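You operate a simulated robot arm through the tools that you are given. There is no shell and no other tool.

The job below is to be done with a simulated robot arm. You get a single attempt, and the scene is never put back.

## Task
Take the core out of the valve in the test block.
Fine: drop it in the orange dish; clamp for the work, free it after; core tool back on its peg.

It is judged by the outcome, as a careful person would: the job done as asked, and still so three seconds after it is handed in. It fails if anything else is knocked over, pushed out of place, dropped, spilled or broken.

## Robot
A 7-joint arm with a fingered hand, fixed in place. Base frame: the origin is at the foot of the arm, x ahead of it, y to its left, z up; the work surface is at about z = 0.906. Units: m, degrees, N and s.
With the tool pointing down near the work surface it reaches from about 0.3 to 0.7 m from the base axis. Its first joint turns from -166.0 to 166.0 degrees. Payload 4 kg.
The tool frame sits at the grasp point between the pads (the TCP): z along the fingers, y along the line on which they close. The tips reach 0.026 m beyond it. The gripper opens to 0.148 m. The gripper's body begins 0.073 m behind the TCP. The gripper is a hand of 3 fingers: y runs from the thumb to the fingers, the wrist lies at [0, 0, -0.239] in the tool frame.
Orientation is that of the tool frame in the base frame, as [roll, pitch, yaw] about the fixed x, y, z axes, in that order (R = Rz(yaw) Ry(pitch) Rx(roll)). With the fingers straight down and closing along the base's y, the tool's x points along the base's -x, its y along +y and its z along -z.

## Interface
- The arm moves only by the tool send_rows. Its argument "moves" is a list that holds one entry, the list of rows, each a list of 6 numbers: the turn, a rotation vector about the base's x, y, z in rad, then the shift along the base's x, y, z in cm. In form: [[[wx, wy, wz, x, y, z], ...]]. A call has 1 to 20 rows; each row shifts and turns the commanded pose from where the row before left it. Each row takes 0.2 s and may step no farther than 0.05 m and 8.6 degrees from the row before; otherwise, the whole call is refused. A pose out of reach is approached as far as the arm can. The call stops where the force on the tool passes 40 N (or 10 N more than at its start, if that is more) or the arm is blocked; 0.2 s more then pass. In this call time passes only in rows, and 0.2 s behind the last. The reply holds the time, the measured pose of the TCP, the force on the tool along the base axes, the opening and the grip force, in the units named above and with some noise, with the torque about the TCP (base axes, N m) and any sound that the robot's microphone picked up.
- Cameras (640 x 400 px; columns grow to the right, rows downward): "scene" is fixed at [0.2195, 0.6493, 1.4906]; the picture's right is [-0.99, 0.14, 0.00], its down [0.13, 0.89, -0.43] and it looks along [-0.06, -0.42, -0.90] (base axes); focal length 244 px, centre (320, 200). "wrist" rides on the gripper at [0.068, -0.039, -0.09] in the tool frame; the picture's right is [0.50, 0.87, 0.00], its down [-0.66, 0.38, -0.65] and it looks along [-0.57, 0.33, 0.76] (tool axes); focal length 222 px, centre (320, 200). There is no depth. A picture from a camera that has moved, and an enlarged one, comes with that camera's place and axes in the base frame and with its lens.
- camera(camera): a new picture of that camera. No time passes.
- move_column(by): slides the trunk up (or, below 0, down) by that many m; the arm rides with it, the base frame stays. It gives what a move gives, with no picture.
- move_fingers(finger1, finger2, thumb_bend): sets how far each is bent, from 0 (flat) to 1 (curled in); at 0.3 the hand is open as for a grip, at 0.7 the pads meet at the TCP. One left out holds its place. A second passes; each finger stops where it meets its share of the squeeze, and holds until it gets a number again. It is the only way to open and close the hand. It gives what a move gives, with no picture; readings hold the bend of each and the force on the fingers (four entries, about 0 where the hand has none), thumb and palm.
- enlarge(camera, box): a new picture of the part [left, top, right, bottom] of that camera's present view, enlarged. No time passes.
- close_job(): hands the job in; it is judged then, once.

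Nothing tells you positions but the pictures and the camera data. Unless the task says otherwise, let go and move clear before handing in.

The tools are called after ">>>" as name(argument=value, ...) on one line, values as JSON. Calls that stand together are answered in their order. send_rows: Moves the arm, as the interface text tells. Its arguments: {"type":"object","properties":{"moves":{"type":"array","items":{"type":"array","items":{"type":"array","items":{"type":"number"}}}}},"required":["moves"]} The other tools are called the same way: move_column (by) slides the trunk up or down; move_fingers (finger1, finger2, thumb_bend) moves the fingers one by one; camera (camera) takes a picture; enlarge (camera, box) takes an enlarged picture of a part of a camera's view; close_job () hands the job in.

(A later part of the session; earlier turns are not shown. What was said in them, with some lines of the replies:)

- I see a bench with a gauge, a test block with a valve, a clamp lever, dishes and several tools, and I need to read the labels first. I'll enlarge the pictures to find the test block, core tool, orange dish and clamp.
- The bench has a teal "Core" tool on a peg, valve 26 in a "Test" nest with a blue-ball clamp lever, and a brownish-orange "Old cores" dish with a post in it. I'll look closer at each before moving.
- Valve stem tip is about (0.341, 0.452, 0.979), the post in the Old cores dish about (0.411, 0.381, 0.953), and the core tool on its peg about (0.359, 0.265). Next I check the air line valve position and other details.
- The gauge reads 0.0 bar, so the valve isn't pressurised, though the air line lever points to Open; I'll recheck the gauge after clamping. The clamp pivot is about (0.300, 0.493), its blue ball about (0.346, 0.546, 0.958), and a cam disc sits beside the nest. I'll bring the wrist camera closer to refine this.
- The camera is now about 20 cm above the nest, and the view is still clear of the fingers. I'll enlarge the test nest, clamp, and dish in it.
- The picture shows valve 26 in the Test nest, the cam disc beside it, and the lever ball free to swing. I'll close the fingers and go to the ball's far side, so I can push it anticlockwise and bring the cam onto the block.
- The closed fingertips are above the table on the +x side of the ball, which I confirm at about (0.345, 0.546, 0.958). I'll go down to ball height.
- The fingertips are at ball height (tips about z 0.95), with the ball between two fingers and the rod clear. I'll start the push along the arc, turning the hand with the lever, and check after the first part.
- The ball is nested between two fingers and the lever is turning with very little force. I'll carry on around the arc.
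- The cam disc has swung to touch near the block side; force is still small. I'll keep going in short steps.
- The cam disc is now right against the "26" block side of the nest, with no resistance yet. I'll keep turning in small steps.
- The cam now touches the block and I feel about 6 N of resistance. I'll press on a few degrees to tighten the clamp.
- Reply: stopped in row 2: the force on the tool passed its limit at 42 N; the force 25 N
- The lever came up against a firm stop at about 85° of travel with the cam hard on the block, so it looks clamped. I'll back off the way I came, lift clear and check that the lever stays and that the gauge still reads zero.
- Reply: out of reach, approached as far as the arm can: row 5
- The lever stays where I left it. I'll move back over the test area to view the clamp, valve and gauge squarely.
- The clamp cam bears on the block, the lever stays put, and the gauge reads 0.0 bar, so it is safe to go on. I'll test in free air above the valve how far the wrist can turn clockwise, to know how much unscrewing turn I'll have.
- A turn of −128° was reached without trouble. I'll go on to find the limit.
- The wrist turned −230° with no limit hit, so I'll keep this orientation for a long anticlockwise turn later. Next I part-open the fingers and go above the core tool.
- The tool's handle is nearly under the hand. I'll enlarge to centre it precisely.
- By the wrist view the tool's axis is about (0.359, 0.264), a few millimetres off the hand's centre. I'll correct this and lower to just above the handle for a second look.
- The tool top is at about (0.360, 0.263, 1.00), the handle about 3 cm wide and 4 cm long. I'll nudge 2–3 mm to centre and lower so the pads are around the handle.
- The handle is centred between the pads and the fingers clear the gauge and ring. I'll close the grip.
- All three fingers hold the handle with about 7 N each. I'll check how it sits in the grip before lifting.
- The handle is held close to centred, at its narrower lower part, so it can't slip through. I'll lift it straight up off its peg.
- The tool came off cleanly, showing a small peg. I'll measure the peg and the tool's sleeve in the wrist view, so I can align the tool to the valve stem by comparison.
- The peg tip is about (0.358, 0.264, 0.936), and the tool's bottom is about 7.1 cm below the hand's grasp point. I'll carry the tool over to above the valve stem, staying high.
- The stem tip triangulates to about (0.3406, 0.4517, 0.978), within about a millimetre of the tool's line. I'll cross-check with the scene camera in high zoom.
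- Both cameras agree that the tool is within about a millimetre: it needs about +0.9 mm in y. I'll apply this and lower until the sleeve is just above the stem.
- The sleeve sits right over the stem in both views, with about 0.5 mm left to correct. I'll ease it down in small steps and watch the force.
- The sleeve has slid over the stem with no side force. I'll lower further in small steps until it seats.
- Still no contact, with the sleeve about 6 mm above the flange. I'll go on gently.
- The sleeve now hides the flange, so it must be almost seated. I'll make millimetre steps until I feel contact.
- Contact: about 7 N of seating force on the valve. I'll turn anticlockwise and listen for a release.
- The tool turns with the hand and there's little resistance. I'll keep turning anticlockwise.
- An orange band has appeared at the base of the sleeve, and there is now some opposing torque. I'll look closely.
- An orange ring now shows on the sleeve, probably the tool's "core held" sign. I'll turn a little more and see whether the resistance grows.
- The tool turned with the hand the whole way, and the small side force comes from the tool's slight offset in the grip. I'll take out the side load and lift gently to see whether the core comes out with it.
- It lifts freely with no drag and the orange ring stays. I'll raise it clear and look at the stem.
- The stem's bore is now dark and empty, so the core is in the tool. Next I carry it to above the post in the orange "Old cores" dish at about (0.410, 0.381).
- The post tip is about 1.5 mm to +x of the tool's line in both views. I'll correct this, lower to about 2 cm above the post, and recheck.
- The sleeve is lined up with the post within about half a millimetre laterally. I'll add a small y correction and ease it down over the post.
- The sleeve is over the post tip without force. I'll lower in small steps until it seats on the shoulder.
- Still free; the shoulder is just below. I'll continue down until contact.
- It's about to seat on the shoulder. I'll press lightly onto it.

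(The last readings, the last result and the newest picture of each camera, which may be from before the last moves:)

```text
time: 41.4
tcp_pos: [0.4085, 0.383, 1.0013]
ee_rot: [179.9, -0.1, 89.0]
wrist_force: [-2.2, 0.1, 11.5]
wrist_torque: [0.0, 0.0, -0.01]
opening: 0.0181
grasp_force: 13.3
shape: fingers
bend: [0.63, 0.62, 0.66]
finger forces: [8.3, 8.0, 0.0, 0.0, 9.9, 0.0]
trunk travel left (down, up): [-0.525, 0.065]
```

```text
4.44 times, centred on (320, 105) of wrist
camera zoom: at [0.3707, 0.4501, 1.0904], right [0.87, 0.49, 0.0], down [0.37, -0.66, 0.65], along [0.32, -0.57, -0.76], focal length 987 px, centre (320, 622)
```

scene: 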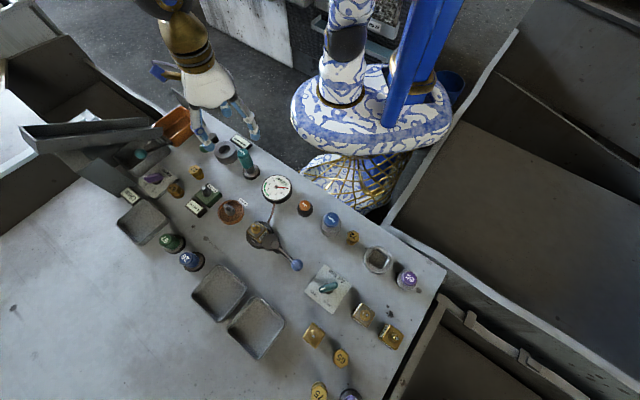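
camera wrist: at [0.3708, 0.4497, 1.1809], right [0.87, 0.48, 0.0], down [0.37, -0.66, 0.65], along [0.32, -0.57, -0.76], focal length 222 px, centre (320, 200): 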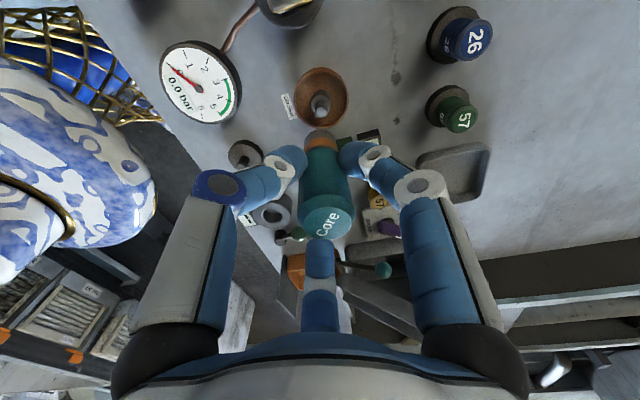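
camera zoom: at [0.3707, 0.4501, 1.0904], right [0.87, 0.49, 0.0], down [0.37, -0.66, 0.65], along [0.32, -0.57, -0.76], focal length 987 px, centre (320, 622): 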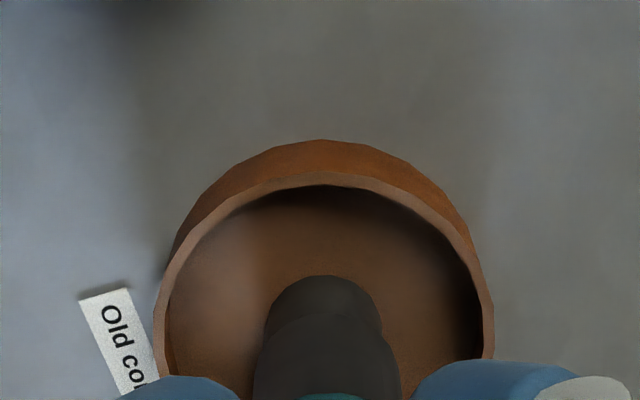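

The orange ring has vanished, so the core has been released. I'll lift straight up and look in the dish.

>>> send_rows(moves=[[[0, 0, 0, 0, 0, 0.4], [0, 0, 0, 0, 0, 0.6], [0, 0, 0, 0, 0, 1.0], [0, 0, 0, 0, 0, 1.5], [0, 0, 0, 0, 0, 2.0], [0, 0, 0, 0, 0, 2.0], [0, 0, 0, 0, 0, 1.8]]])

>>> enlarge(camera="wrist", box=[260, 50, 380, 150])

>>> enlarge(camera="scene", box=[200, 175, 280, 240])

```text
time: 43.0
tcp_pos: [0.4084, 0.3838, 1.0935]
ee_rot: [-180.0, 0.1, 88.9]
wrist_force: [0.1, 0.2, -0.8]
wrist_torque: [0.0, 0.01, 0.0]
opening: 0.0182
grasp_force: 10.0
shape: fingers
bend: [0.63, 0.62, 0.66]
finger forces: [6.9, 7.1, 0.0, 0.0, 7.1, 0.0]
trunk travel left (down, up): [-0.525, 0.065]
```

```text
4.00 times, centred on (320, 100) of wrist
camera zoom: at [0.3715, 0.4509, 1.1824], right [0.87, 0.48, 0.0], down [0.37, -0.66, 0.65], along [0.32, -0.57, -0.76], focal length 888 px, centre (320, 600)
```

zoom: 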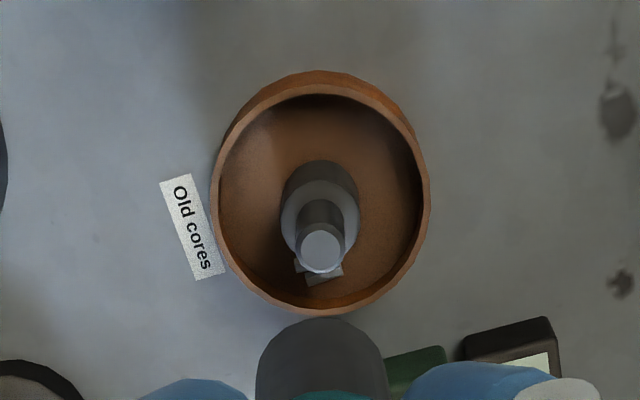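

```text
6.15 times, centred on (240, 208) of scene
camera zoom: at [0.2195, 0.6493, 1.4906], right [-0.99, 0.14, 0.0], down [0.13, 0.89, -0.43], along [-0.06, -0.42, -0.9], focal length 1504 px, centre (812, 154)
```

zoom: 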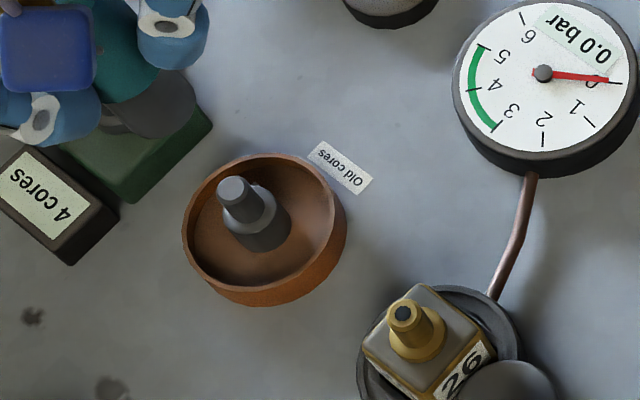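

Two small cores now lie by the post in the dish where there was one before, so the core is dropped as asked. I'll carry the tool back to above its peg.

>>> send_rows(moves=[[[0, 0, 0, -1.65, -4.0, 0], [0, 0, 0, -1.65, -4.0, 0], [0, 0, 0, -1.65, -4.0, 0]]])

>>> enlarge(camera="wrist", box=[260, 50, 380, 150])

>>> enlarge(camera="scene", box=[205, 125, 285, 195])

>>> camera(camera="wrist")

```text
time: 43.8
tcp_pos: [0.3584, 0.2635, 1.0923]
ee_rot: [-180.0, 0.1, 89.0]
wrist_force: [-0.3, 0.3, -1.1]
wrist_torque: [-0.02, 0.01, -0.05]
opening: 0.018
grasp_force: 9.9
shape: fingers
bend: [0.63, 0.62, 0.66]
finger forces: [6.9, 7.2, 0.0, 0.1, 7.0, 0.0]
trunk travel left (down, up): [-0.525, 0.065]
```

```text
4.00 times, centred on (320, 100) of wrist
camera zoom: at [0.3222, 0.3304, 1.1811], right [0.87, 0.49, 0.0], down [0.37, -0.66, 0.65], along [0.32, -0.57, -0.76], focal length 888 px, centre (320, 600)
```

zoom: 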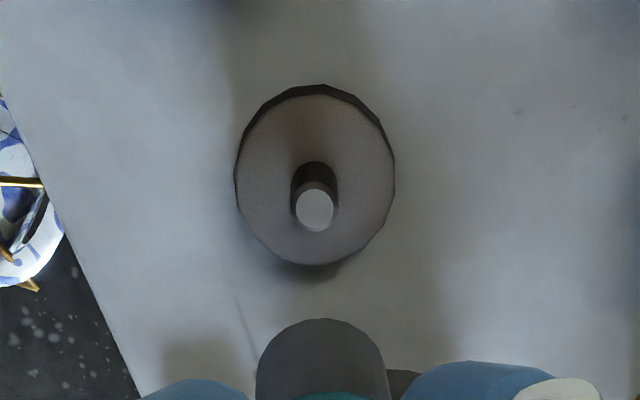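

```text
5.71 times, centred on (245, 160) of scene
camera zoom: at [0.2195, 0.6493, 1.4906], right [-0.99, 0.14, 0.0], down [0.13, 0.89, -0.43], along [-0.06, -0.42, -0.9], focal length 1397 px, centre (749, 429)
```

zoom: 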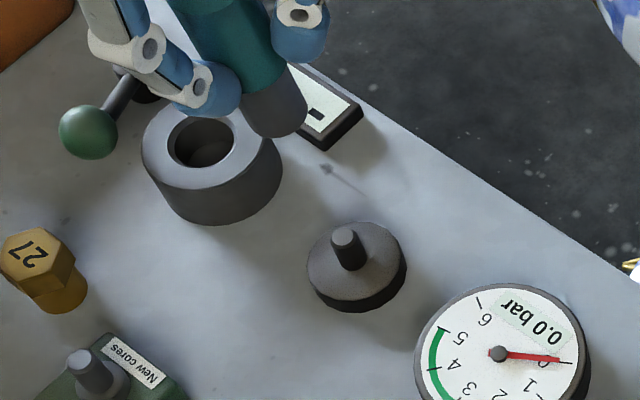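

```text
taken
camera wrist: at [0.3222, 0.3304, 1.1811], right [0.87, 0.49, 0.0], down [0.37, -0.66, 0.65], along [0.32, -0.57, -0.76], focal length 222 px, centre (320, 200)
```

wrist: 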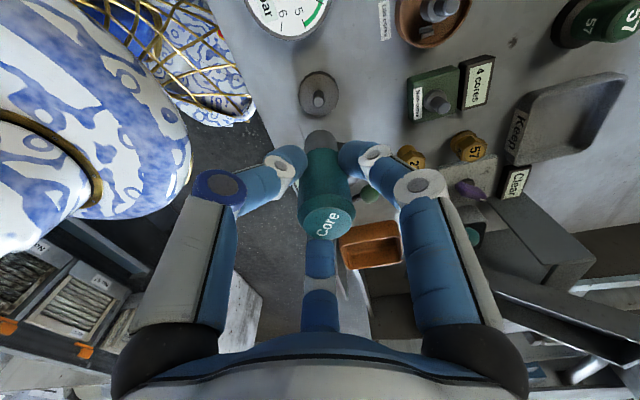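

Comparing both cameras, the tool is about 4.4 mm too far in +x and 4.3 mm short in y from the peg. I'll correct this and lower part way, then recheck.

>>> send_rows(moves=[[[0, 0, 0, -0.22, 0.22, -1.5], [0, 0, 0, -0.22, 0.21, -1.5], [0, 0, 0, 0, 0, -1.5], [0, 0, 0, 0, 0, -1.0]]])

>>> enlarge(camera="wrist", box=[270, 60, 370, 150])

>>> enlarge(camera="scene", box=[225, 140, 275, 185])

```text
time: 44.8
tcp_pos: [0.3545, 0.2691, 1.0384]
ee_rot: [180.0, 0.0, 89.1]
wrist_force: [0.3, -0.4, -1.1]
wrist_torque: [0.0, -0.01, 0.02]
opening: 0.0182
grasp_force: 10.6
shape: fingers
bend: [0.63, 0.62, 0.66]
finger forces: [6.7, 7.3, 0.0, 0.1, 6.9, 0.0]
trunk travel left (down, up): [-0.525, 0.065]
```

```text
4.44 times, centred on (320, 105) of wrist
camera zoom: at [0.3177, 0.3352, 1.1271], right [0.87, 0.48, 0.0], down [0.37, -0.66, 0.65], along [0.32, -0.57, -0.76], focal length 987 px, centre (320, 622)
```

zoom: 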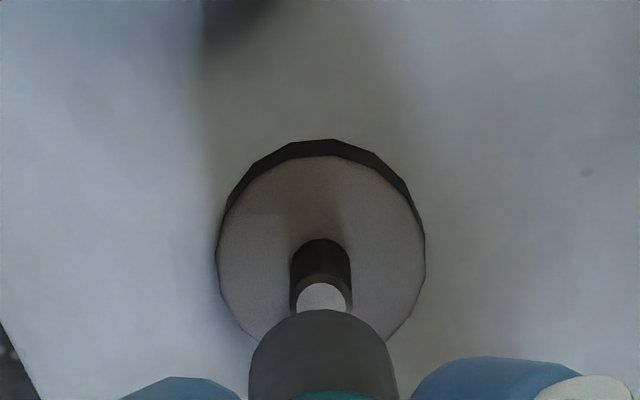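

```text
8.89 times, centred on (250, 162) of scene
camera zoom: at [0.2195, 0.6493, 1.4906], right [-0.99, 0.14, 0.0], down [0.13, 0.89, -0.43], along [-0.06, -0.42, -0.9], focal length 2173 px, centre (942, 533)
```

zoom: 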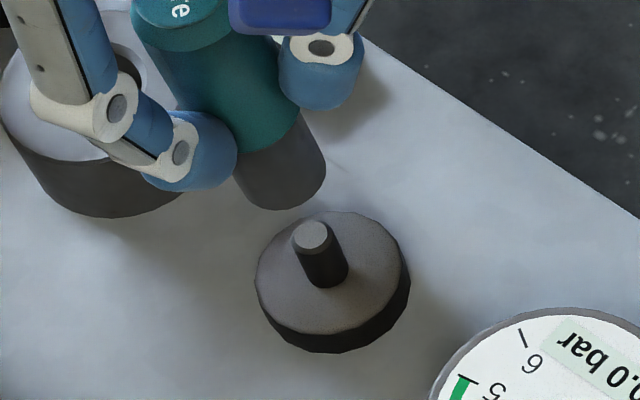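

The sleeve is now lined up with the peg to about a millimetre. I'll lower closer and look once more before sliding it on.

>>> send_rows(moves=[[[0, 0, 0, -0.02, 0.05, -1.0], [0, 0, 0, 0, 0, -1.0], [0, 0, 0, 0, 0, -0.6]]])

>>> enlarge(camera="wrist", box=[270, 60, 370, 150])

>>> enlarge(camera="scene", box=[230, 150, 270, 185])

```text
time: 45.6
tcp_pos: [0.3549, 0.2674, 1.0112]
ee_rot: [180.0, -0.1, 89.0]
wrist_force: [-0.2, -0.1, -1.6]
wrist_torque: [0.0, 0.03, -0.04]
opening: 0.0182
grasp_force: 10.7
shape: fingers
bend: [0.63, 0.62, 0.66]
finger forces: [6.9, 7.2, 0.0, 0.0, 7.0, 0.0]
trunk travel left (down, up): [-0.525, 0.065]
```

```text
4.44 times, centred on (320, 105) of wrist
camera zoom: at [0.3175, 0.3352, 1.1008], right [0.87, 0.49, 0.0], down [0.37, -0.66, 0.65], along [0.32, -0.57, -0.76], focal length 987 px, centre (320, 622)
```

zoom: 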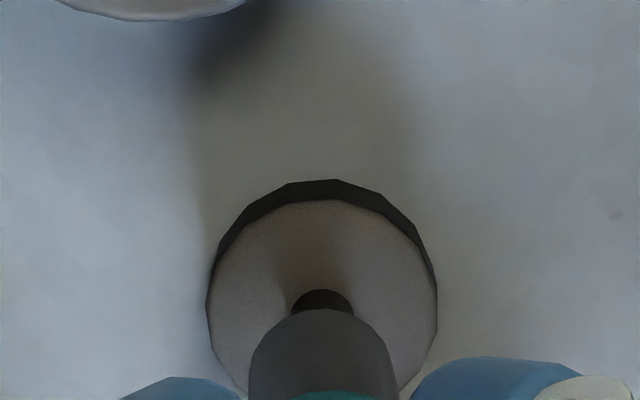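

```text
11.43 times, centred on (250, 168) of scene
camera zoom: at [0.2195, 0.6493, 1.4906], right [-0.99, 0.14, 0.0], down [0.13, 0.89, -0.43], along [-0.06, -0.42, -0.9], focal length 2794 px, centre (1120, 571)
```

zoom: 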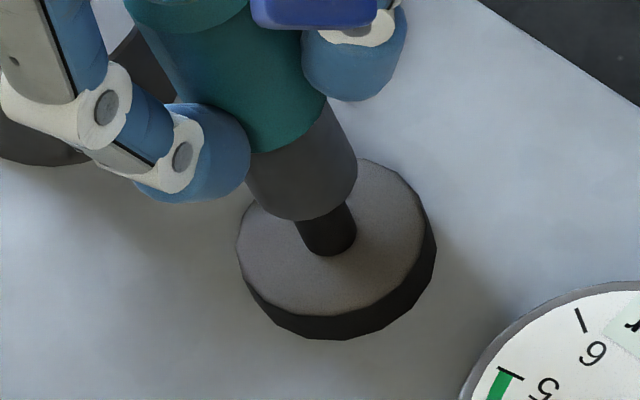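

Aligned in both views. I'll ease the tool down onto the peg in small steps.

>>> send_rows(moves=[[[0, 0, 0, -0.04, 0.02, -0.3], [0, 0, 0, 0, 0, -0.3], [0, 0, 0, 0, 0, -0.3], [0, 0, 0, 0, 0, -0.3], [0, 0, 0, 0, 0, -0.3]]])

>>> enlarge(camera="scene", box=[230, 150, 270, 185])

```text
time: 46.8
tcp_pos: [0.3553, 0.2678, 0.9956]
ee_rot: [180.0, -0.1, 89.0]
wrist_force: [0.9, 0.1, -1.3]
wrist_torque: [-0.01, 0.01, 0.02]
opening: 0.0179
grasp_force: 11.1
shape: fingers
bend: [0.63, 0.62, 0.66]
finger forces: [6.8, 7.2, 0.0, 0.0, 7.0, 0.0]
trunk travel left (down, up): [-0.525, 0.065]
```

```text
11.43 times, centred on (250, 168) of scene
camera zoom: at [0.2195, 0.6493, 1.4906], right [-0.99, 0.14, 0.0], down [0.13, 0.89, -0.43], along [-0.06, -0.42, -0.9], focal length 2794 px, centre (1120, 571)
```

zoom: 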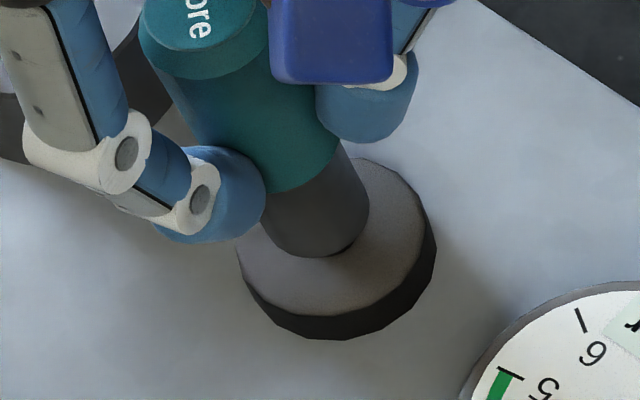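

The tool is going down over the peg with no force. I'll lower the last centimetre until it touches the base.

>>> send_rows(moves=[[[0, 0, 0, 0, 0, -0.3], [0, 0, 0, 0, 0, -0.3], [0, 0, 0, 0, 0, -0.2], [0, 0, 0, 0, 0, -0.15], [0, 0, 0, 0, 0, -0.15]]])

>>> enlarge(camera="scene", box=[225, 140, 275, 185])

>>> enlarge(camera="wrist", box=[260, 80, 380, 200])

```text
time: 48.0
tcp_pos: [0.3548, 0.2687, 0.9858]
ee_rot: [180.0, 0.1, 89.0]
wrist_force: [-1.0, -1.0, -1.0]
wrist_torque: [0.0, 0.01, -0.01]
opening: 0.0181
grasp_force: 10.6
shape: fingers
bend: [0.63, 0.62, 0.66]
finger forces: [6.8, 7.2, 0.0, 0.1, 7.0, 0.1]
trunk travel left (down, up): [-0.525, 0.065]
```

```text
8.89 times, centred on (250, 162) of scene
camera zoom: at [0.2195, 0.6493, 1.4906], right [-0.99, 0.14, 0.0], down [0.13, 0.89, -0.43], along [-0.06, -0.42, -0.9], focal length 2173 px, centre (942, 533)
```

zoom: 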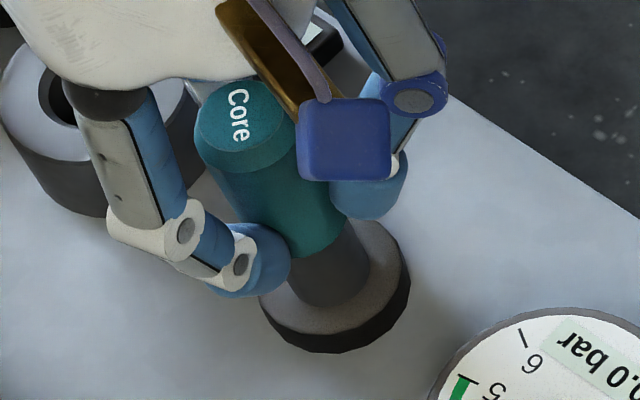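

```text
3.33 times, centred on (320, 140) of wrist
camera zoom: at [0.3177, 0.3355, 1.075], right [0.87, 0.48, 0.0], down [0.37, -0.66, 0.65], along [0.32, -0.57, -0.76], focal length 740 px, centre (320, 400)
```

zoom: 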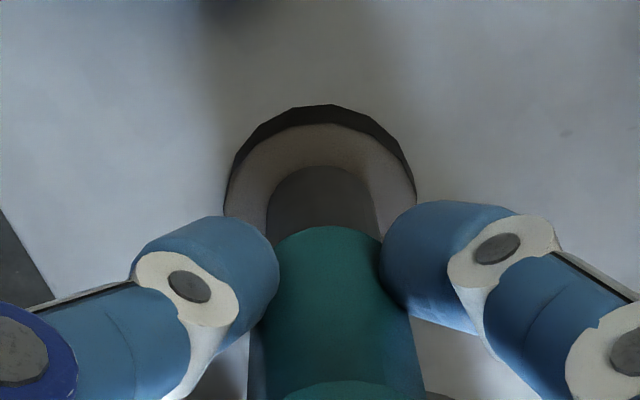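

The tool is nearly home (it sat with the grasp point at 0.985 originally). A couple more millimetres to touch down.

>>> send_rows(moves=[[[0, 0, 0, 0, 0, -0.1], [0, 0, 0, 0, 0, -0.1]]])

```text
time: 48.6
tcp_pos: [0.3551, 0.2688, 0.9845]
ee_rot: [179.8, 0.0, 88.9]
wrist_force: [-1.7, -0.3, 3.8]
wrist_torque: [-0.04, -0.04, 0.0]
opening: 0.0181
grasp_force: 10.9
shape: fingers
bend: [0.63, 0.62, 0.66]
finger forces: [6.9, 7.5, 0.1, 0.0, 7.8, 0.0]
trunk travel left (down, up): [-0.525, 0.065]
```

The tool rests on its base with about 5 N of contact. I'll open the fingers just enough to let it go.

>>> move_fingers(finger1=0.47, finger2=0.47, thumb_bend=0.47)

>>> camera(camera="wrist")

>>> enlarge(camera="scene", box=[205, 125, 285, 195])

```text
time: 49.6
tcp_pos: [0.3557, 0.269, 0.9834]
ee_rot: [-179.9, 0.0, 89.0]
wrist_force: [-0.1, 0.4, 0.7]
wrist_torque: [0.02, -0.01, 0.01]
opening: 0.071
grasp_force: 0.0
shape: fingers
bend: [0.47, 0.47, 0.47]
finger forces: [0.0, 0.0, 0.1, 0.1, 0.1, 0.0]
trunk travel left (down, up): [-0.525, 0.065]
```

```text
taken
camera wrist: at [0.3176, 0.3356, 1.0729], right [0.87, 0.48, 0.0], down [0.37, -0.66, 0.65], along [0.32, -0.57, -0.76], focal length 222 px, centre (320, 200)
```

wrist: 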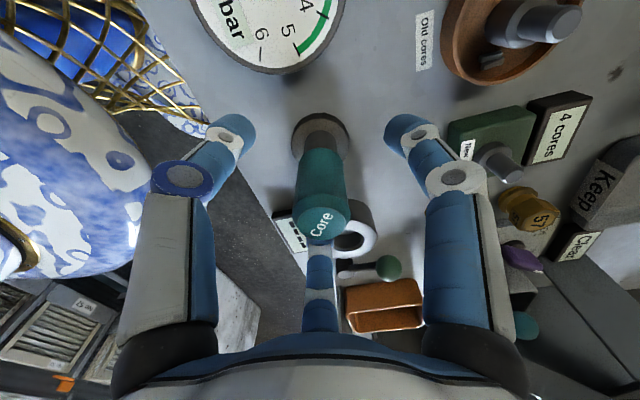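

```text
5.71 times, centred on (245, 160) of scene
camera zoom: at [0.2195, 0.6493, 1.4906], right [-0.99, 0.14, 0.0], down [0.13, 0.89, -0.43], along [-0.06, -0.42, -0.9], focal length 1397 px, centre (749, 429)
```

zoom: 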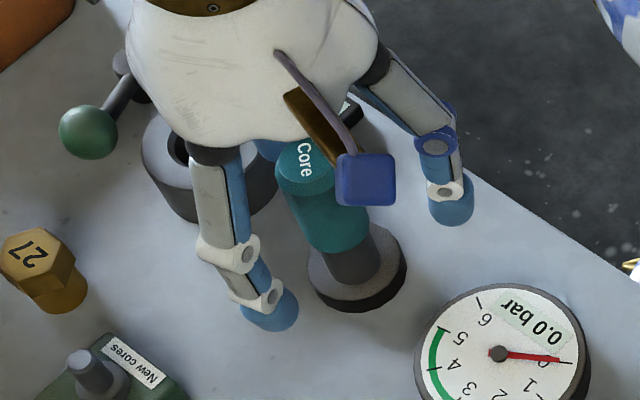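

The tool stands upright on its peg and the fingers are free of it. I'll raise the hand straight up and check.

>>> send_rows(moves=[[[0, 0, 0, 0.1, -0.3, 1.0], [0, 0, 0, 0, 0, 2.0], [0, 0, 0, 0, 0, 3.0], [0, 0, 0, 0, 0, 3.5], [0, 0, 0, 0, 0, 1.5]]])

>>> camera(camera="wrist")

>>> enlarge(camera="scene", box=[205, 125, 285, 195])

```text
time: 50.8
tcp_pos: [0.355, 0.2656, 1.0943]
ee_rot: [179.9, 0.1, 89.1]
wrist_force: [0.7, 0.7, -0.1]
wrist_torque: [-0.04, -0.02, -0.02]
opening: 0.0714
grasp_force: 0.0
shape: fingers
bend: [0.47, 0.47, 0.47]
finger forces: [0.0, 0.1, 0.1, 0.0, 0.0, 0.0]
trunk travel left (down, up): [-0.525, 0.065]
```

```text
taken
camera wrist: at [0.3174, 0.3324, 1.1832], right [0.87, 0.49, 0.0], down [0.37, -0.66, 0.65], along [0.32, -0.57, -0.76], focal length 222 px, centre (320, 200)
```

wrist: 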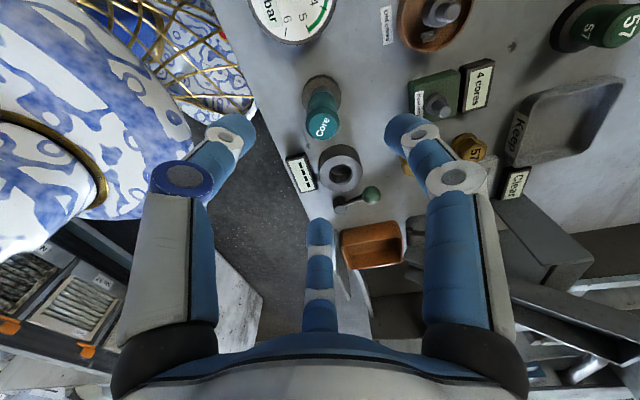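

```text
5.71 times, centred on (245, 160) of scene
camera zoom: at [0.2195, 0.6493, 1.4906], right [-0.99, 0.14, 0.0], down [0.13, 0.89, -0.43], along [-0.06, -0.42, -0.9], focal length 1397 px, centre (749, 429)
```

zoom: 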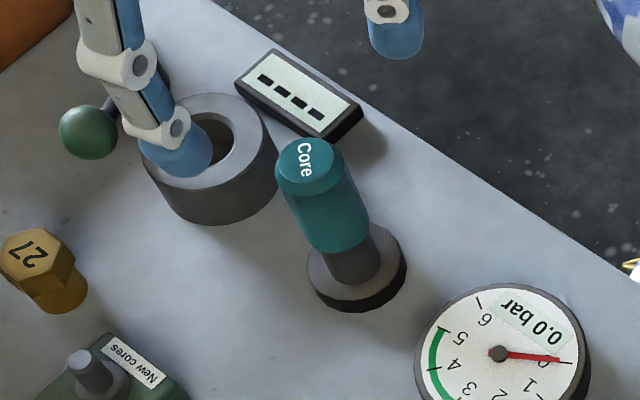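

The core tool is back on its peg. Last is freeing the clamp: I'll close the fingers and go to the other side of the blue ball (now about (0.254, 0.544)) to swing the lever back clockwise.

>>> move_fingers(finger1=0.7, finger2=0.7, thumb_bend=0.7)

>>> send_rows(moves=[[[0, 0, 0.133, -1.59, 3.06, 0], [0, 0, 0.133, -1.59, 3.06, 0], [0, 0, 0.133, -1.59, 3.06, 0], [0, 0, 0.133, -1.59, 3.06, 0], [0, 0, 0.133, -1.59, 3.06, 0], [0, 0, 0.133, -1.59, 3.06, 0], [0, 0, 0.133, -1.59, 3.06, 0], [0, 0, 0.133, -1.59, 3.06, 0]]])

>>> camera(camera="wrist")

>>> camera(camera="scene")

```text
time: 51.8
tcp_pos: [0.3551, 0.2648, 1.0926]
ee_rot: [180.0, 0.0, 89.0]
wrist_force: [-0.6, -0.3, -0.6]
wrist_torque: [-0.01, 0.01, 0.02]
opening: 0.0002
grasp_force: 0.1
shape: fingers
bend: [0.69, 0.69, 0.7]
finger forces: [0.0, 0.0, 0.1, 0.0, 0.0, 0.0]
trunk travel left (down, up): [-0.525, 0.065]
```

```text
time: 53.6
tcp_pos: [0.2259, 0.5116, 1.0931]
ee_rot: [-180.0, 0.0, 150.0]
wrist_force: [-0.1, -0.4, -0.3]
wrist_torque: [0.0, -0.01, -0.03]
opening: 0.0002
grasp_force: 0.0
shape: fingers
bend: [0.69, 0.69, 0.7]
finger forces: [0.1, 0.0, 0.0, 0.0, 0.0, 0.0]
trunk travel left (down, up): [-0.525, 0.065]
```

```text
taken
camera wrist: at [0.1481, 0.51, 1.1824], right [0.0, 1.0, 0.0], down [0.76, 0.0, 0.65], along [0.65, 0.0, -0.76], focal length 222 px, centre (320, 200)
```

wrist: 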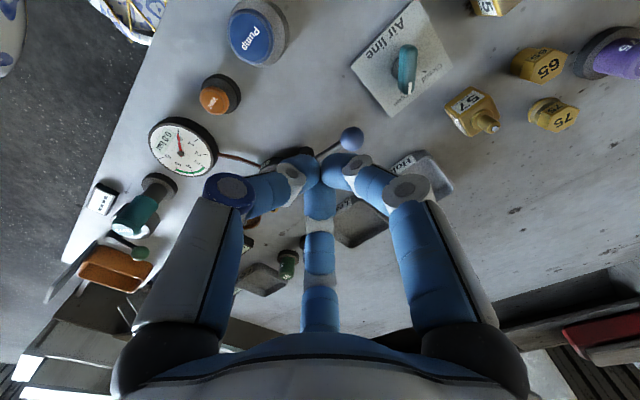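

```text
taken
```

scene: 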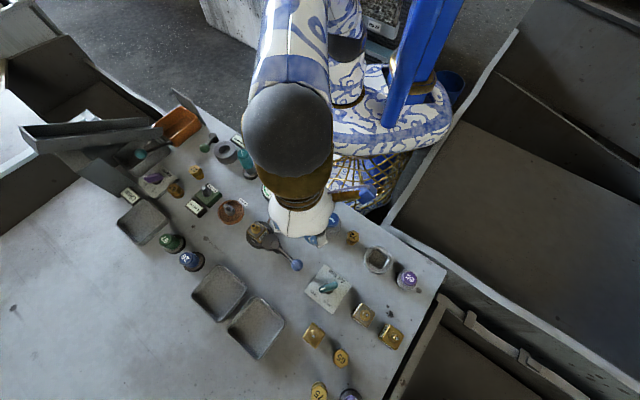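

The ball is at about (0.2555, 0.544) and the hand is on its −x side, clear of the Pump button (top z about 0.956). I'll lower to ball height.

>>> send_rows(moves=[[[0, 0, 0, 0, 0, -3.0], [0, 0, 0, 0, 0, -3.0], [0, 0, 0, 0, 0, -2.5], [0, 0, 0, 0, 0, -2.0], [0, 0, 0, 0, 0, -1.2]]])

>>> camera(camera="wrist")

>>> enlarge(camera="scene", box=[230, 180, 380, 290])

```text
time: 54.8
tcp_pos: [0.2291, 0.5075, 0.9762]
ee_rot: [179.9, -0.1, 149.9]
wrist_force: [-1.2, -0.5, -0.2]
wrist_torque: [0.0, 0.01, 0.0]
opening: 0.0002
grasp_force: 0.1
shape: fingers
bend: [0.69, 0.69, 0.7]
finger forces: [0.0, 0.0, 0.1, 0.0, 0.0, 0.0]
trunk travel left (down, up): [-0.525, 0.065]
```

```text
taken
camera wrist: at [0.1507, 0.5079, 1.0657], right [0.0, 1.0, 0.0], down [0.76, 0.0, 0.65], along [0.65, 0.0, -0.76], focal length 222 px, centre (320, 200)
```

wrist: 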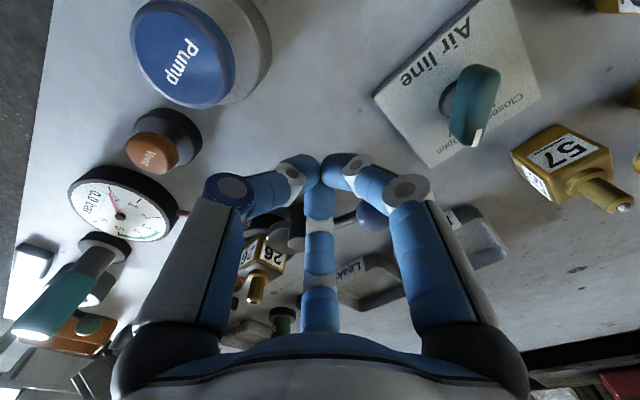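

```text
3.64 times, centred on (305, 235) of scene
camera zoom: at [0.2195, 0.6493, 1.4906], right [-0.99, 0.14, 0.0], down [0.13, 0.89, -0.43], along [-0.06, -0.42, -0.9], focal length 889 px, centre (374, 73)
```

zoom: 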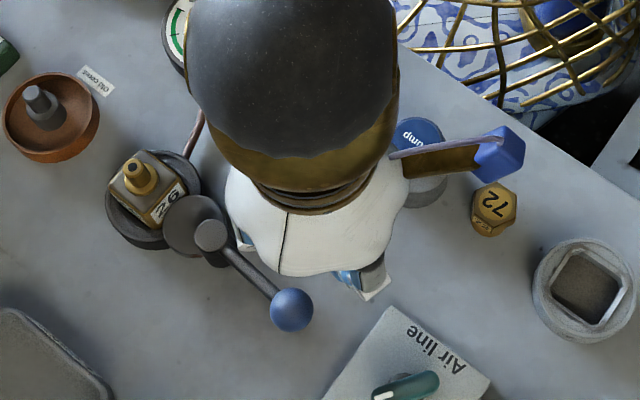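

The ball sits between two closed fingers, and the Pump and Air line are clear. I'll push clockwise along the arc, first just past the tight point.

>>> send_rows(moves=[[[0, 0, -0.122, 0.29, 0.85, 0], [0, 0, -0.122, 0.39, 0.82, 0], [0, 0, -0.122, 0.48, 0.76, 0], [0, 0, -0.122, 0.57, 0.69, 0]]])

>>> camera(camera="wrist")

>>> enlarge(camera="scene", box=[230, 180, 380, 290])

```text
time: 55.8
tcp_pos: [0.2445, 0.5418, 0.9772]
ee_rot: [180.0, 0.2, 121.9]
wrist_force: [0.6, -0.1, -0.8]
wrist_torque: [-0.02, -0.03, -0.02]
opening: 0.0001
grasp_force: 0.1
shape: fingers
bend: [0.69, 0.69, 0.7]
finger forces: [0.0, 0.0, 0.0, 0.0, 0.0, 0.1]
trunk travel left (down, up): [-0.525, 0.065]
```

```text
taken
camera wrist: at [0.1765, 0.5771, 1.066], right [0.47, 0.88, 0.0], down [0.67, -0.36, 0.65], along [0.58, -0.31, -0.76], focal length 222 px, centre (320, 200)
```

wrist: 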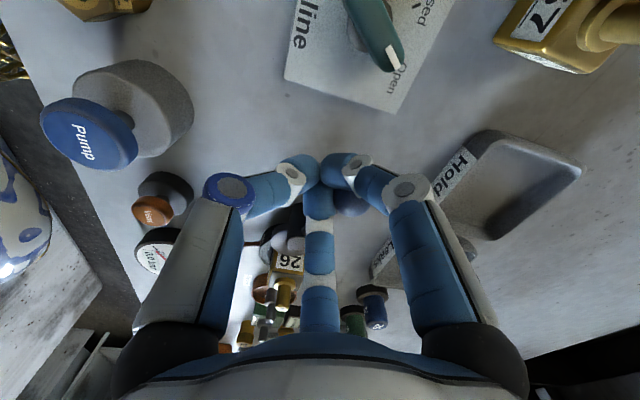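

```text
3.64 times, centred on (305, 235) of scene
camera zoom: at [0.2195, 0.6493, 1.4906], right [-0.99, 0.14, 0.0], down [0.13, 0.89, -0.43], along [-0.06, -0.42, -0.9], focal length 889 px, centre (374, 73)
```

zoom: 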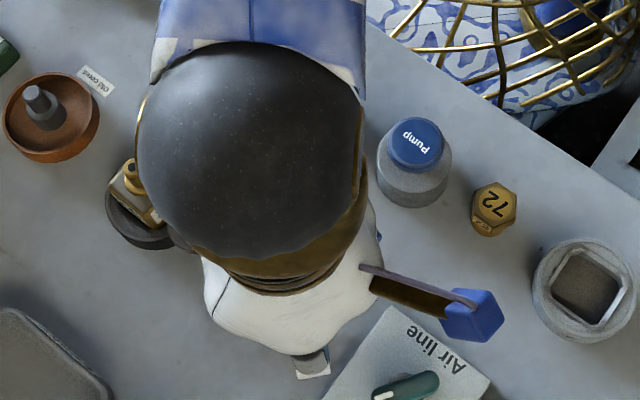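

No resistance so far; the ball is still between the fingers. I'll continue the clockwise arc.

>>> send_rows(moves=[[[0, 0, -0.122, 0.66, 0.62, 0], [0, 0, -0.122, 0.72, 0.54, 0], [0, 0, -0.122, 0.78, 0.44, 0]]])

>>> camera(camera="wrist")

>>> enlarge(camera="wrist", box=[220, 140, 440, 320])

```text
time: 56.6
tcp_pos: [0.2671, 0.5568, 0.9765]
ee_rot: [-179.9, 0.0, 100.9]
wrist_force: [-0.3, -0.2, 0.4]
wrist_torque: [0.0, 0.06, -0.01]
opening: 0.0
grasp_force: 0.5
shape: fingers
bend: [0.69, 0.7, 0.7]
finger forces: [0.8, 0.0, 0.0, 0.0, 0.0, 0.0]
trunk travel left (down, up): [-0.525, 0.065]
```

```text
taken
camera wrist: at [0.2158, 0.6148, 1.0652], right [0.76, 0.66, 0.0], down [0.5, -0.57, 0.65], along [0.43, -0.49, -0.76], focal length 222 px, centre (320, 200)
```

wrist: 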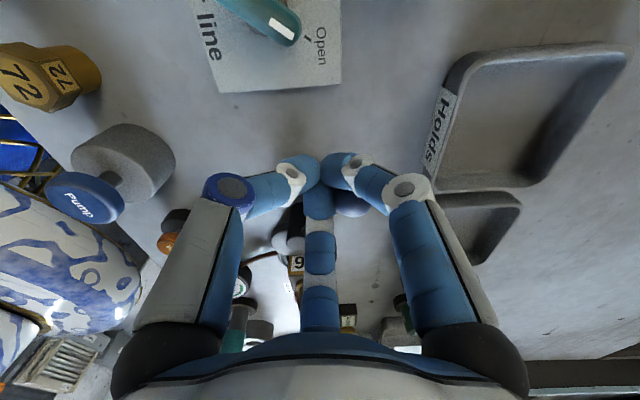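

```text
2.22 times, centred on (330, 230) of wrist
camera zoom: at [0.2158, 0.6148, 1.0652], right [0.76, 0.66, 0.0], down [0.5, -0.57, 0.65], along [0.43, -0.49, -0.76], focal length 494 px, centre (298, 133)
```

zoom: 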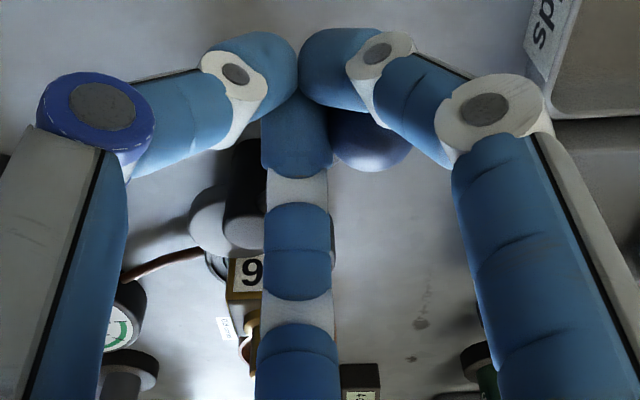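

The ball is nested and the lever is swinging back freely. I'll continue.

>>> send_rows(moves=[[[0, 0, -0.122, 0.84, 0.35, 0], [0, 0, -0.122, 0.87, 0.24, 0], [0, 0, -0.122, 0.89, 0.13, 0], [0, 0, -0.122, 0.9, 0.03, 0]]])

>>> camera(camera="wrist")

>>> enlarge(camera="scene", box=[200, 180, 350, 290])

```text
time: 57.6
tcp_pos: [0.3024, 0.5649, 0.9762]
ee_rot: [-180.0, -0.2, 73.0]
wrist_force: [-0.6, 0.1, 0.1]
wrist_torque: [-0.01, 0.01, -0.01]
opening: 0.0
grasp_force: 1.0
shape: fingers
bend: [0.69, 0.69, 0.7]
finger forces: [0.1, 0.7, 0.0, 0.0, 0.0, 0.0]
trunk travel left (down, up): [-0.525, 0.065]
```

```text
taken
camera wrist: at [0.2851, 0.6398, 1.0655], right [0.97, 0.22, 0.0], down [0.17, -0.74, 0.65], along [0.15, -0.64, -0.76], focal length 222 px, centre (320, 200)
```

wrist: 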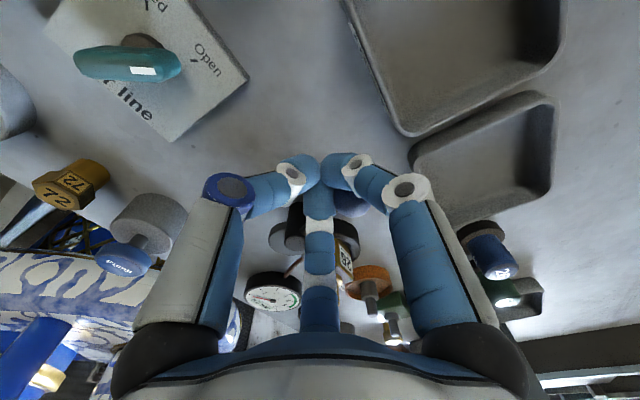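

```text
3.64 times, centred on (275, 235) of scene
camera zoom: at [0.2195, 0.6493, 1.4906], right [-0.99, 0.14, 0.0], down [0.13, 0.89, -0.43], along [-0.06, -0.42, -0.9], focal length 889 px, centre (484, 73)
```

zoom: 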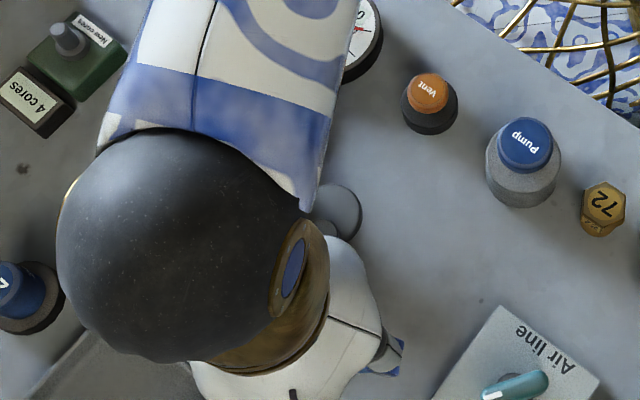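

The lever swings back with the cam off the block. I'll take it to its original resting angle.

>>> send_rows(moves=[[[0, 0, -0.122, 0.89, -0.09, 0], [0, 0, -0.122, 0.88, -0.19, 0], [0, 0, -0.122, 0.85, -0.31, 0]]])

>>> camera(camera="wrist")

>>> enlarge(camera="wrist", box=[220, 140, 440, 320])

```text
time: 58.4
tcp_pos: [0.3267, 0.5587, 0.9759]
ee_rot: [180.0, 0.0, 52.0]
wrist_force: [-1.7, 1.4, -0.3]
wrist_torque: [0.03, 0.04, 0.02]
opening: 0.0001
grasp_force: 1.7
shape: fingers
bend: [0.7, 0.7, 0.7]
finger forces: [1.9, 1.3, 0.1, 0.0, 0.1, 0.0]
trunk travel left (down, up): [-0.525, 0.065]
```

```text
taken
camera wrist: at [0.3381, 0.6354, 1.0656], right [0.99, -0.14, 0.0], down [-0.11, -0.75, 0.65], along [-0.09, -0.65, -0.76], focal length 222 px, centre (320, 200)
```

wrist: 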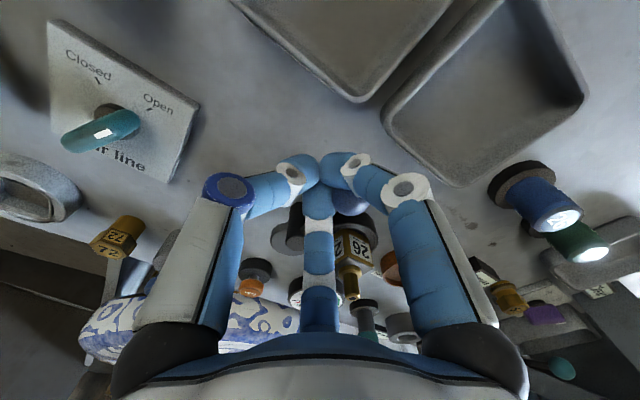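

```text
2.22 times, centred on (330, 230) of wrist
camera zoom: at [0.3381, 0.6354, 1.0656], right [0.99, -0.14, 0.0], down [-0.11, -0.75, 0.65], along [-0.09, -0.65, -0.76], focal length 494 px, centre (298, 133)
```

zoom: 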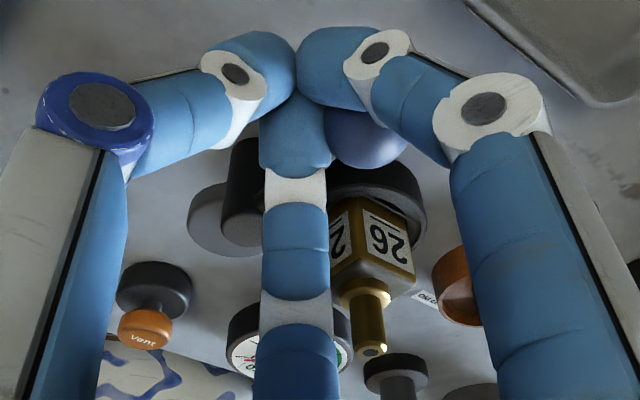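

The ball is within a couple of millimetres of where it started. I'll give one small nudge to its rest, then back off and lift away.

>>> send_rows(moves=[[[0, 0, -0.03, 0.24, -0.1, 0]]])

>>> send_rows(moves=[[[0, 0, 0, -0.9, 0.4, 0], [0, 0, 0, -1.6, 0.7, 0.5], [0, 0, 0, -0.5, 0, 3.0], [0, 0, 0, 0, 0, 4.0], [0, 0, 0, 0, 0, 2.5]]])

>>> camera(camera="wrist")

>>> camera(camera="scene")

```text
time: 58.8
tcp_pos: [0.3301, 0.5587, 0.9768]
ee_rot: [179.9, 0.0, 50.5]
wrist_force: [-5.3, 2.9, 0.2]
wrist_torque: [0.06, 0.08, 0.01]
opening: 0.0
grasp_force: 3.2
shape: fingers
bend: [0.7, 0.7, 0.7]
finger forces: [3.9, 3.0, 0.1, 0.1, 0.0, 0.0]
trunk travel left (down, up): [-0.525, 0.065]
```

```text
time: 60.0
tcp_pos: [0.2995, 0.5696, 1.0774]
ee_rot: [179.9, 0.0, 50.4]
wrist_force: [0.1, -0.2, 0.3]
wrist_torque: [-0.01, -0.01, 0.0]
opening: 0.0001
grasp_force: 0.0
shape: fingers
bend: [0.7, 0.7, 0.7]
finger forces: [0.1, 0.1, 0.0, 0.0, 0.0, 0.0]
trunk travel left (down, up): [-0.525, 0.065]
```

```text
taken
camera wrist: at [0.3132, 0.645, 1.166], right [0.99, -0.17, 0.0], down [-0.13, -0.74, 0.66], along [-0.11, -0.65, -0.76], focal length 222 px, centre (320, 200)
```

wrist: 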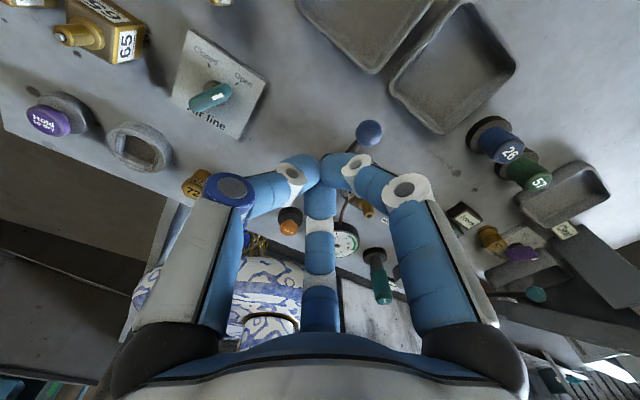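

```text
taken
```

scene: 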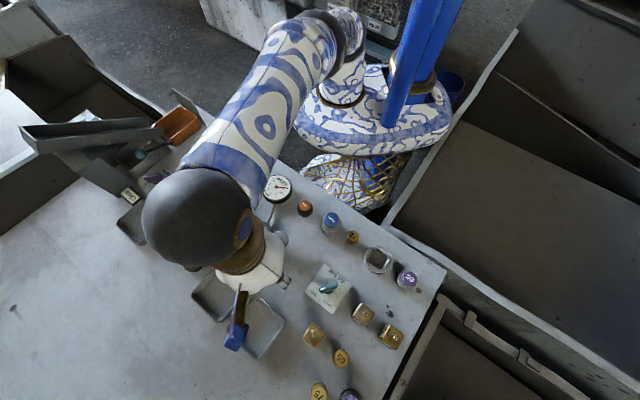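

The lever came to its rest stop with about 6 N, so the clamp is free. I'll move the hand clear to near its starting place, open it, and inspect the whole bench.

>>> send_rows(moves=[[[0, 0, 0, 0.2, -3.6, 0.6], [0, 0, 0, 0.2, -3.6, 1.6], [0, 0, 0, 0.2, -3.6, 2.2], [0, 0, 0, 0.2, -3.8, 2.2], [0, 0, 0, 0.3, -3.8, 2.5], [0, 0, 0, 0.3, -3.8, 2.5]]])

>>> move_fingers(finger1=0.3, finger2=0.3, thumb_bend=0.3)

>>> camera(camera="scene")

>>> enlarge(camera="scene", box=[190, 170, 310, 290])

>>> enlarge(camera="wrist", box=[120, 0, 520, 250])

```text
time: 61.4
tcp_pos: [0.3149, 0.3462, 1.1942]
ee_rot: [179.9, 0.0, 50.4]
wrist_force: [0.2, 0.7, -0.8]
wrist_torque: [-0.01, -0.04, 0.01]
opening: 0.0
grasp_force: 0.1
shape: fingers
bend: [0.7, 0.7, 0.7]
finger forces: [0.1, 0.0, 0.0, 0.0, 0.1, 0.0]
trunk travel left (down, up): [-0.525, 0.065]
```

```text
time: 62.4
tcp_pos: [0.3151, 0.3464, 1.1925]
ee_rot: [179.9, -0.1, 50.4]
wrist_force: [-0.4, -0.5, -0.6]
wrist_torque: [0.04, -0.02, -0.04]
opening: 0.1264
grasp_force: 0.1
shape: fingers
bend: [0.3, 0.3, 0.3]
finger forces: [0.0, 0.0, 0.0, 0.1, 0.1, 0.0]
trunk travel left (down, up): [-0.525, 0.065]
```

```text
taken
```

scene: 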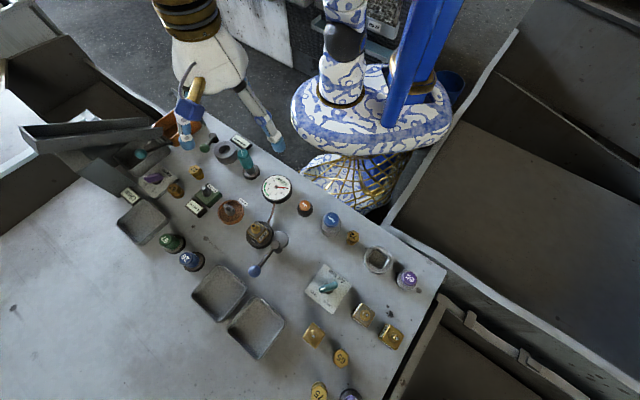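

```text
3.33 times, centred on (250, 230) of scene
camera zoom: at [0.2195, 0.6493, 1.4906], right [-0.99, 0.14, 0.0], down [0.13, 0.89, -0.43], along [-0.06, -0.42, -0.9], focal length 815 px, centre (553, 100)
```

zoom: 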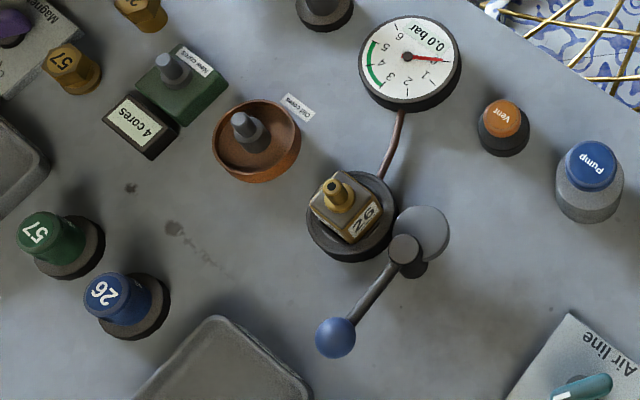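

```text
1.60 times, centred on (320, 125) of wrist
camera zoom: at [0.328, 0.4221, 1.2821], right [0.99, -0.17, 0.0], down [-0.13, -0.75, 0.65], along [-0.11, -0.65, -0.76], focal length 355 px, centre (320, 320)
```

zoom: 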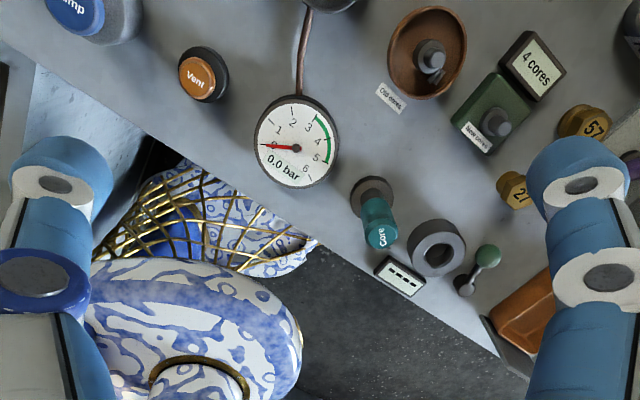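

The lever is back exactly where it started, the tool is on its peg, and valve 26 sits empty in the nest. A last close look at the dish, the valve and the tool before handing in.

>>> enlarge(camera="wrist", box=[340, 0, 440, 70])

>>> enlarge(camera="scene", box=[210, 180, 290, 255])

>>> enlarge(camera="scene", box=[215, 130, 275, 185])

```text
5.71 times, centred on (390, 35) of wrist
camera zoom: at [0.328, 0.4221, 1.2821], right [0.99, -0.17, 0.0], down [-0.13, -0.75, 0.65], along [-0.11, -0.65, -0.76], focal length 1269 px, centre (-80, 1143)
```

zoom: 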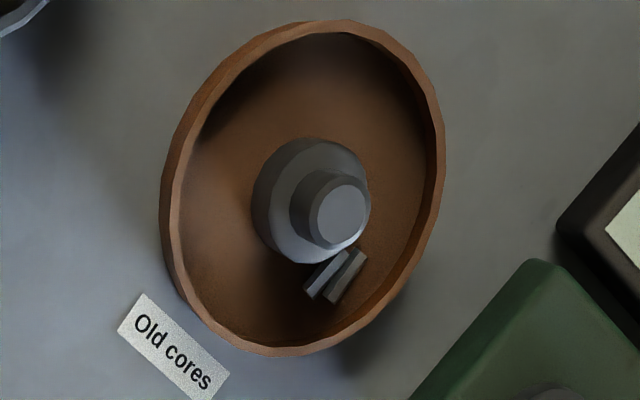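

```text
5.33 times, centred on (250, 218) of scene
camera zoom: at [0.2195, 0.6493, 1.4906], right [-0.99, 0.14, 0.0], down [0.13, 0.89, -0.43], along [-0.06, -0.42, -0.9], focal length 1304 px, centre (693, 107)
```

zoom: 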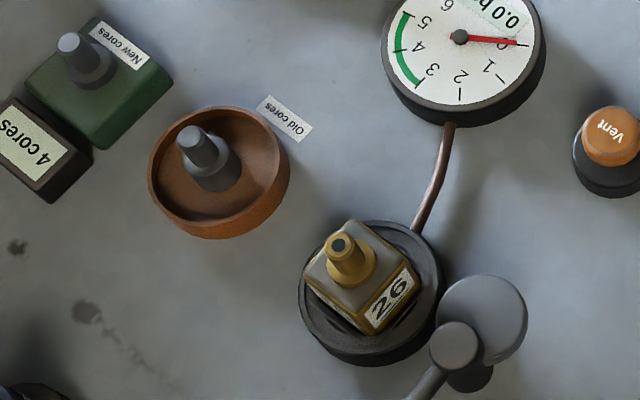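

```text
7.27 times, centred on (245, 158) of scene
camera zoom: at [0.2195, 0.6493, 1.4906], right [-0.99, 0.14, 0.0], down [0.13, 0.89, -0.43], along [-0.06, -0.42, -0.9], focal length 1778 px, centre (866, 509)
```

zoom: 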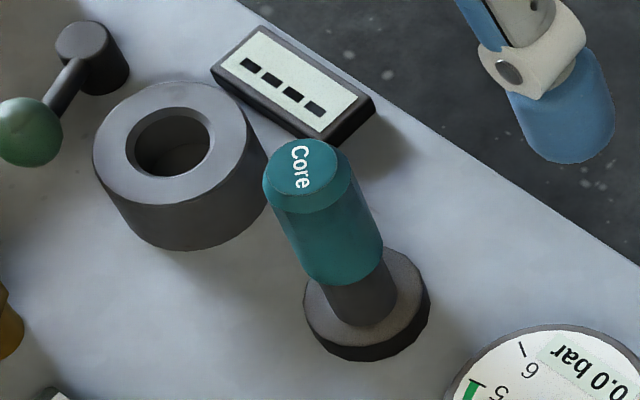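

Two cores now lie in the orange Old cores dish, valve 26's bore is empty, the clamp lever is back at its free rest, and the core tool stands on its peg. Nothing else has moved and the hand is clear, so I'm handing the job in.

>>> close_job()

```text
The job is handed in.
```

The core is out of valve 26 and lying in the orange "Old cores" dish, and I've handed the job in.

- **Core:** I turned it out anticlockwise with the core tool. The valve's bore shows empty, and the dish holds two cores where there was one before.
- **Clamp:** I swung the cam onto the block before the work. Afterwards I swung it back, and the lever is at the angle it started from.
- **Core tool:** It is standing on its peg.
- **Pressure:** The gauge read 0.0 bar each time I checked it: before, during and after the work. The air line lever was set to Open when I started, and I left it there.

The last pictures show nothing else on the bench moved, and the hand is open and clear of it.
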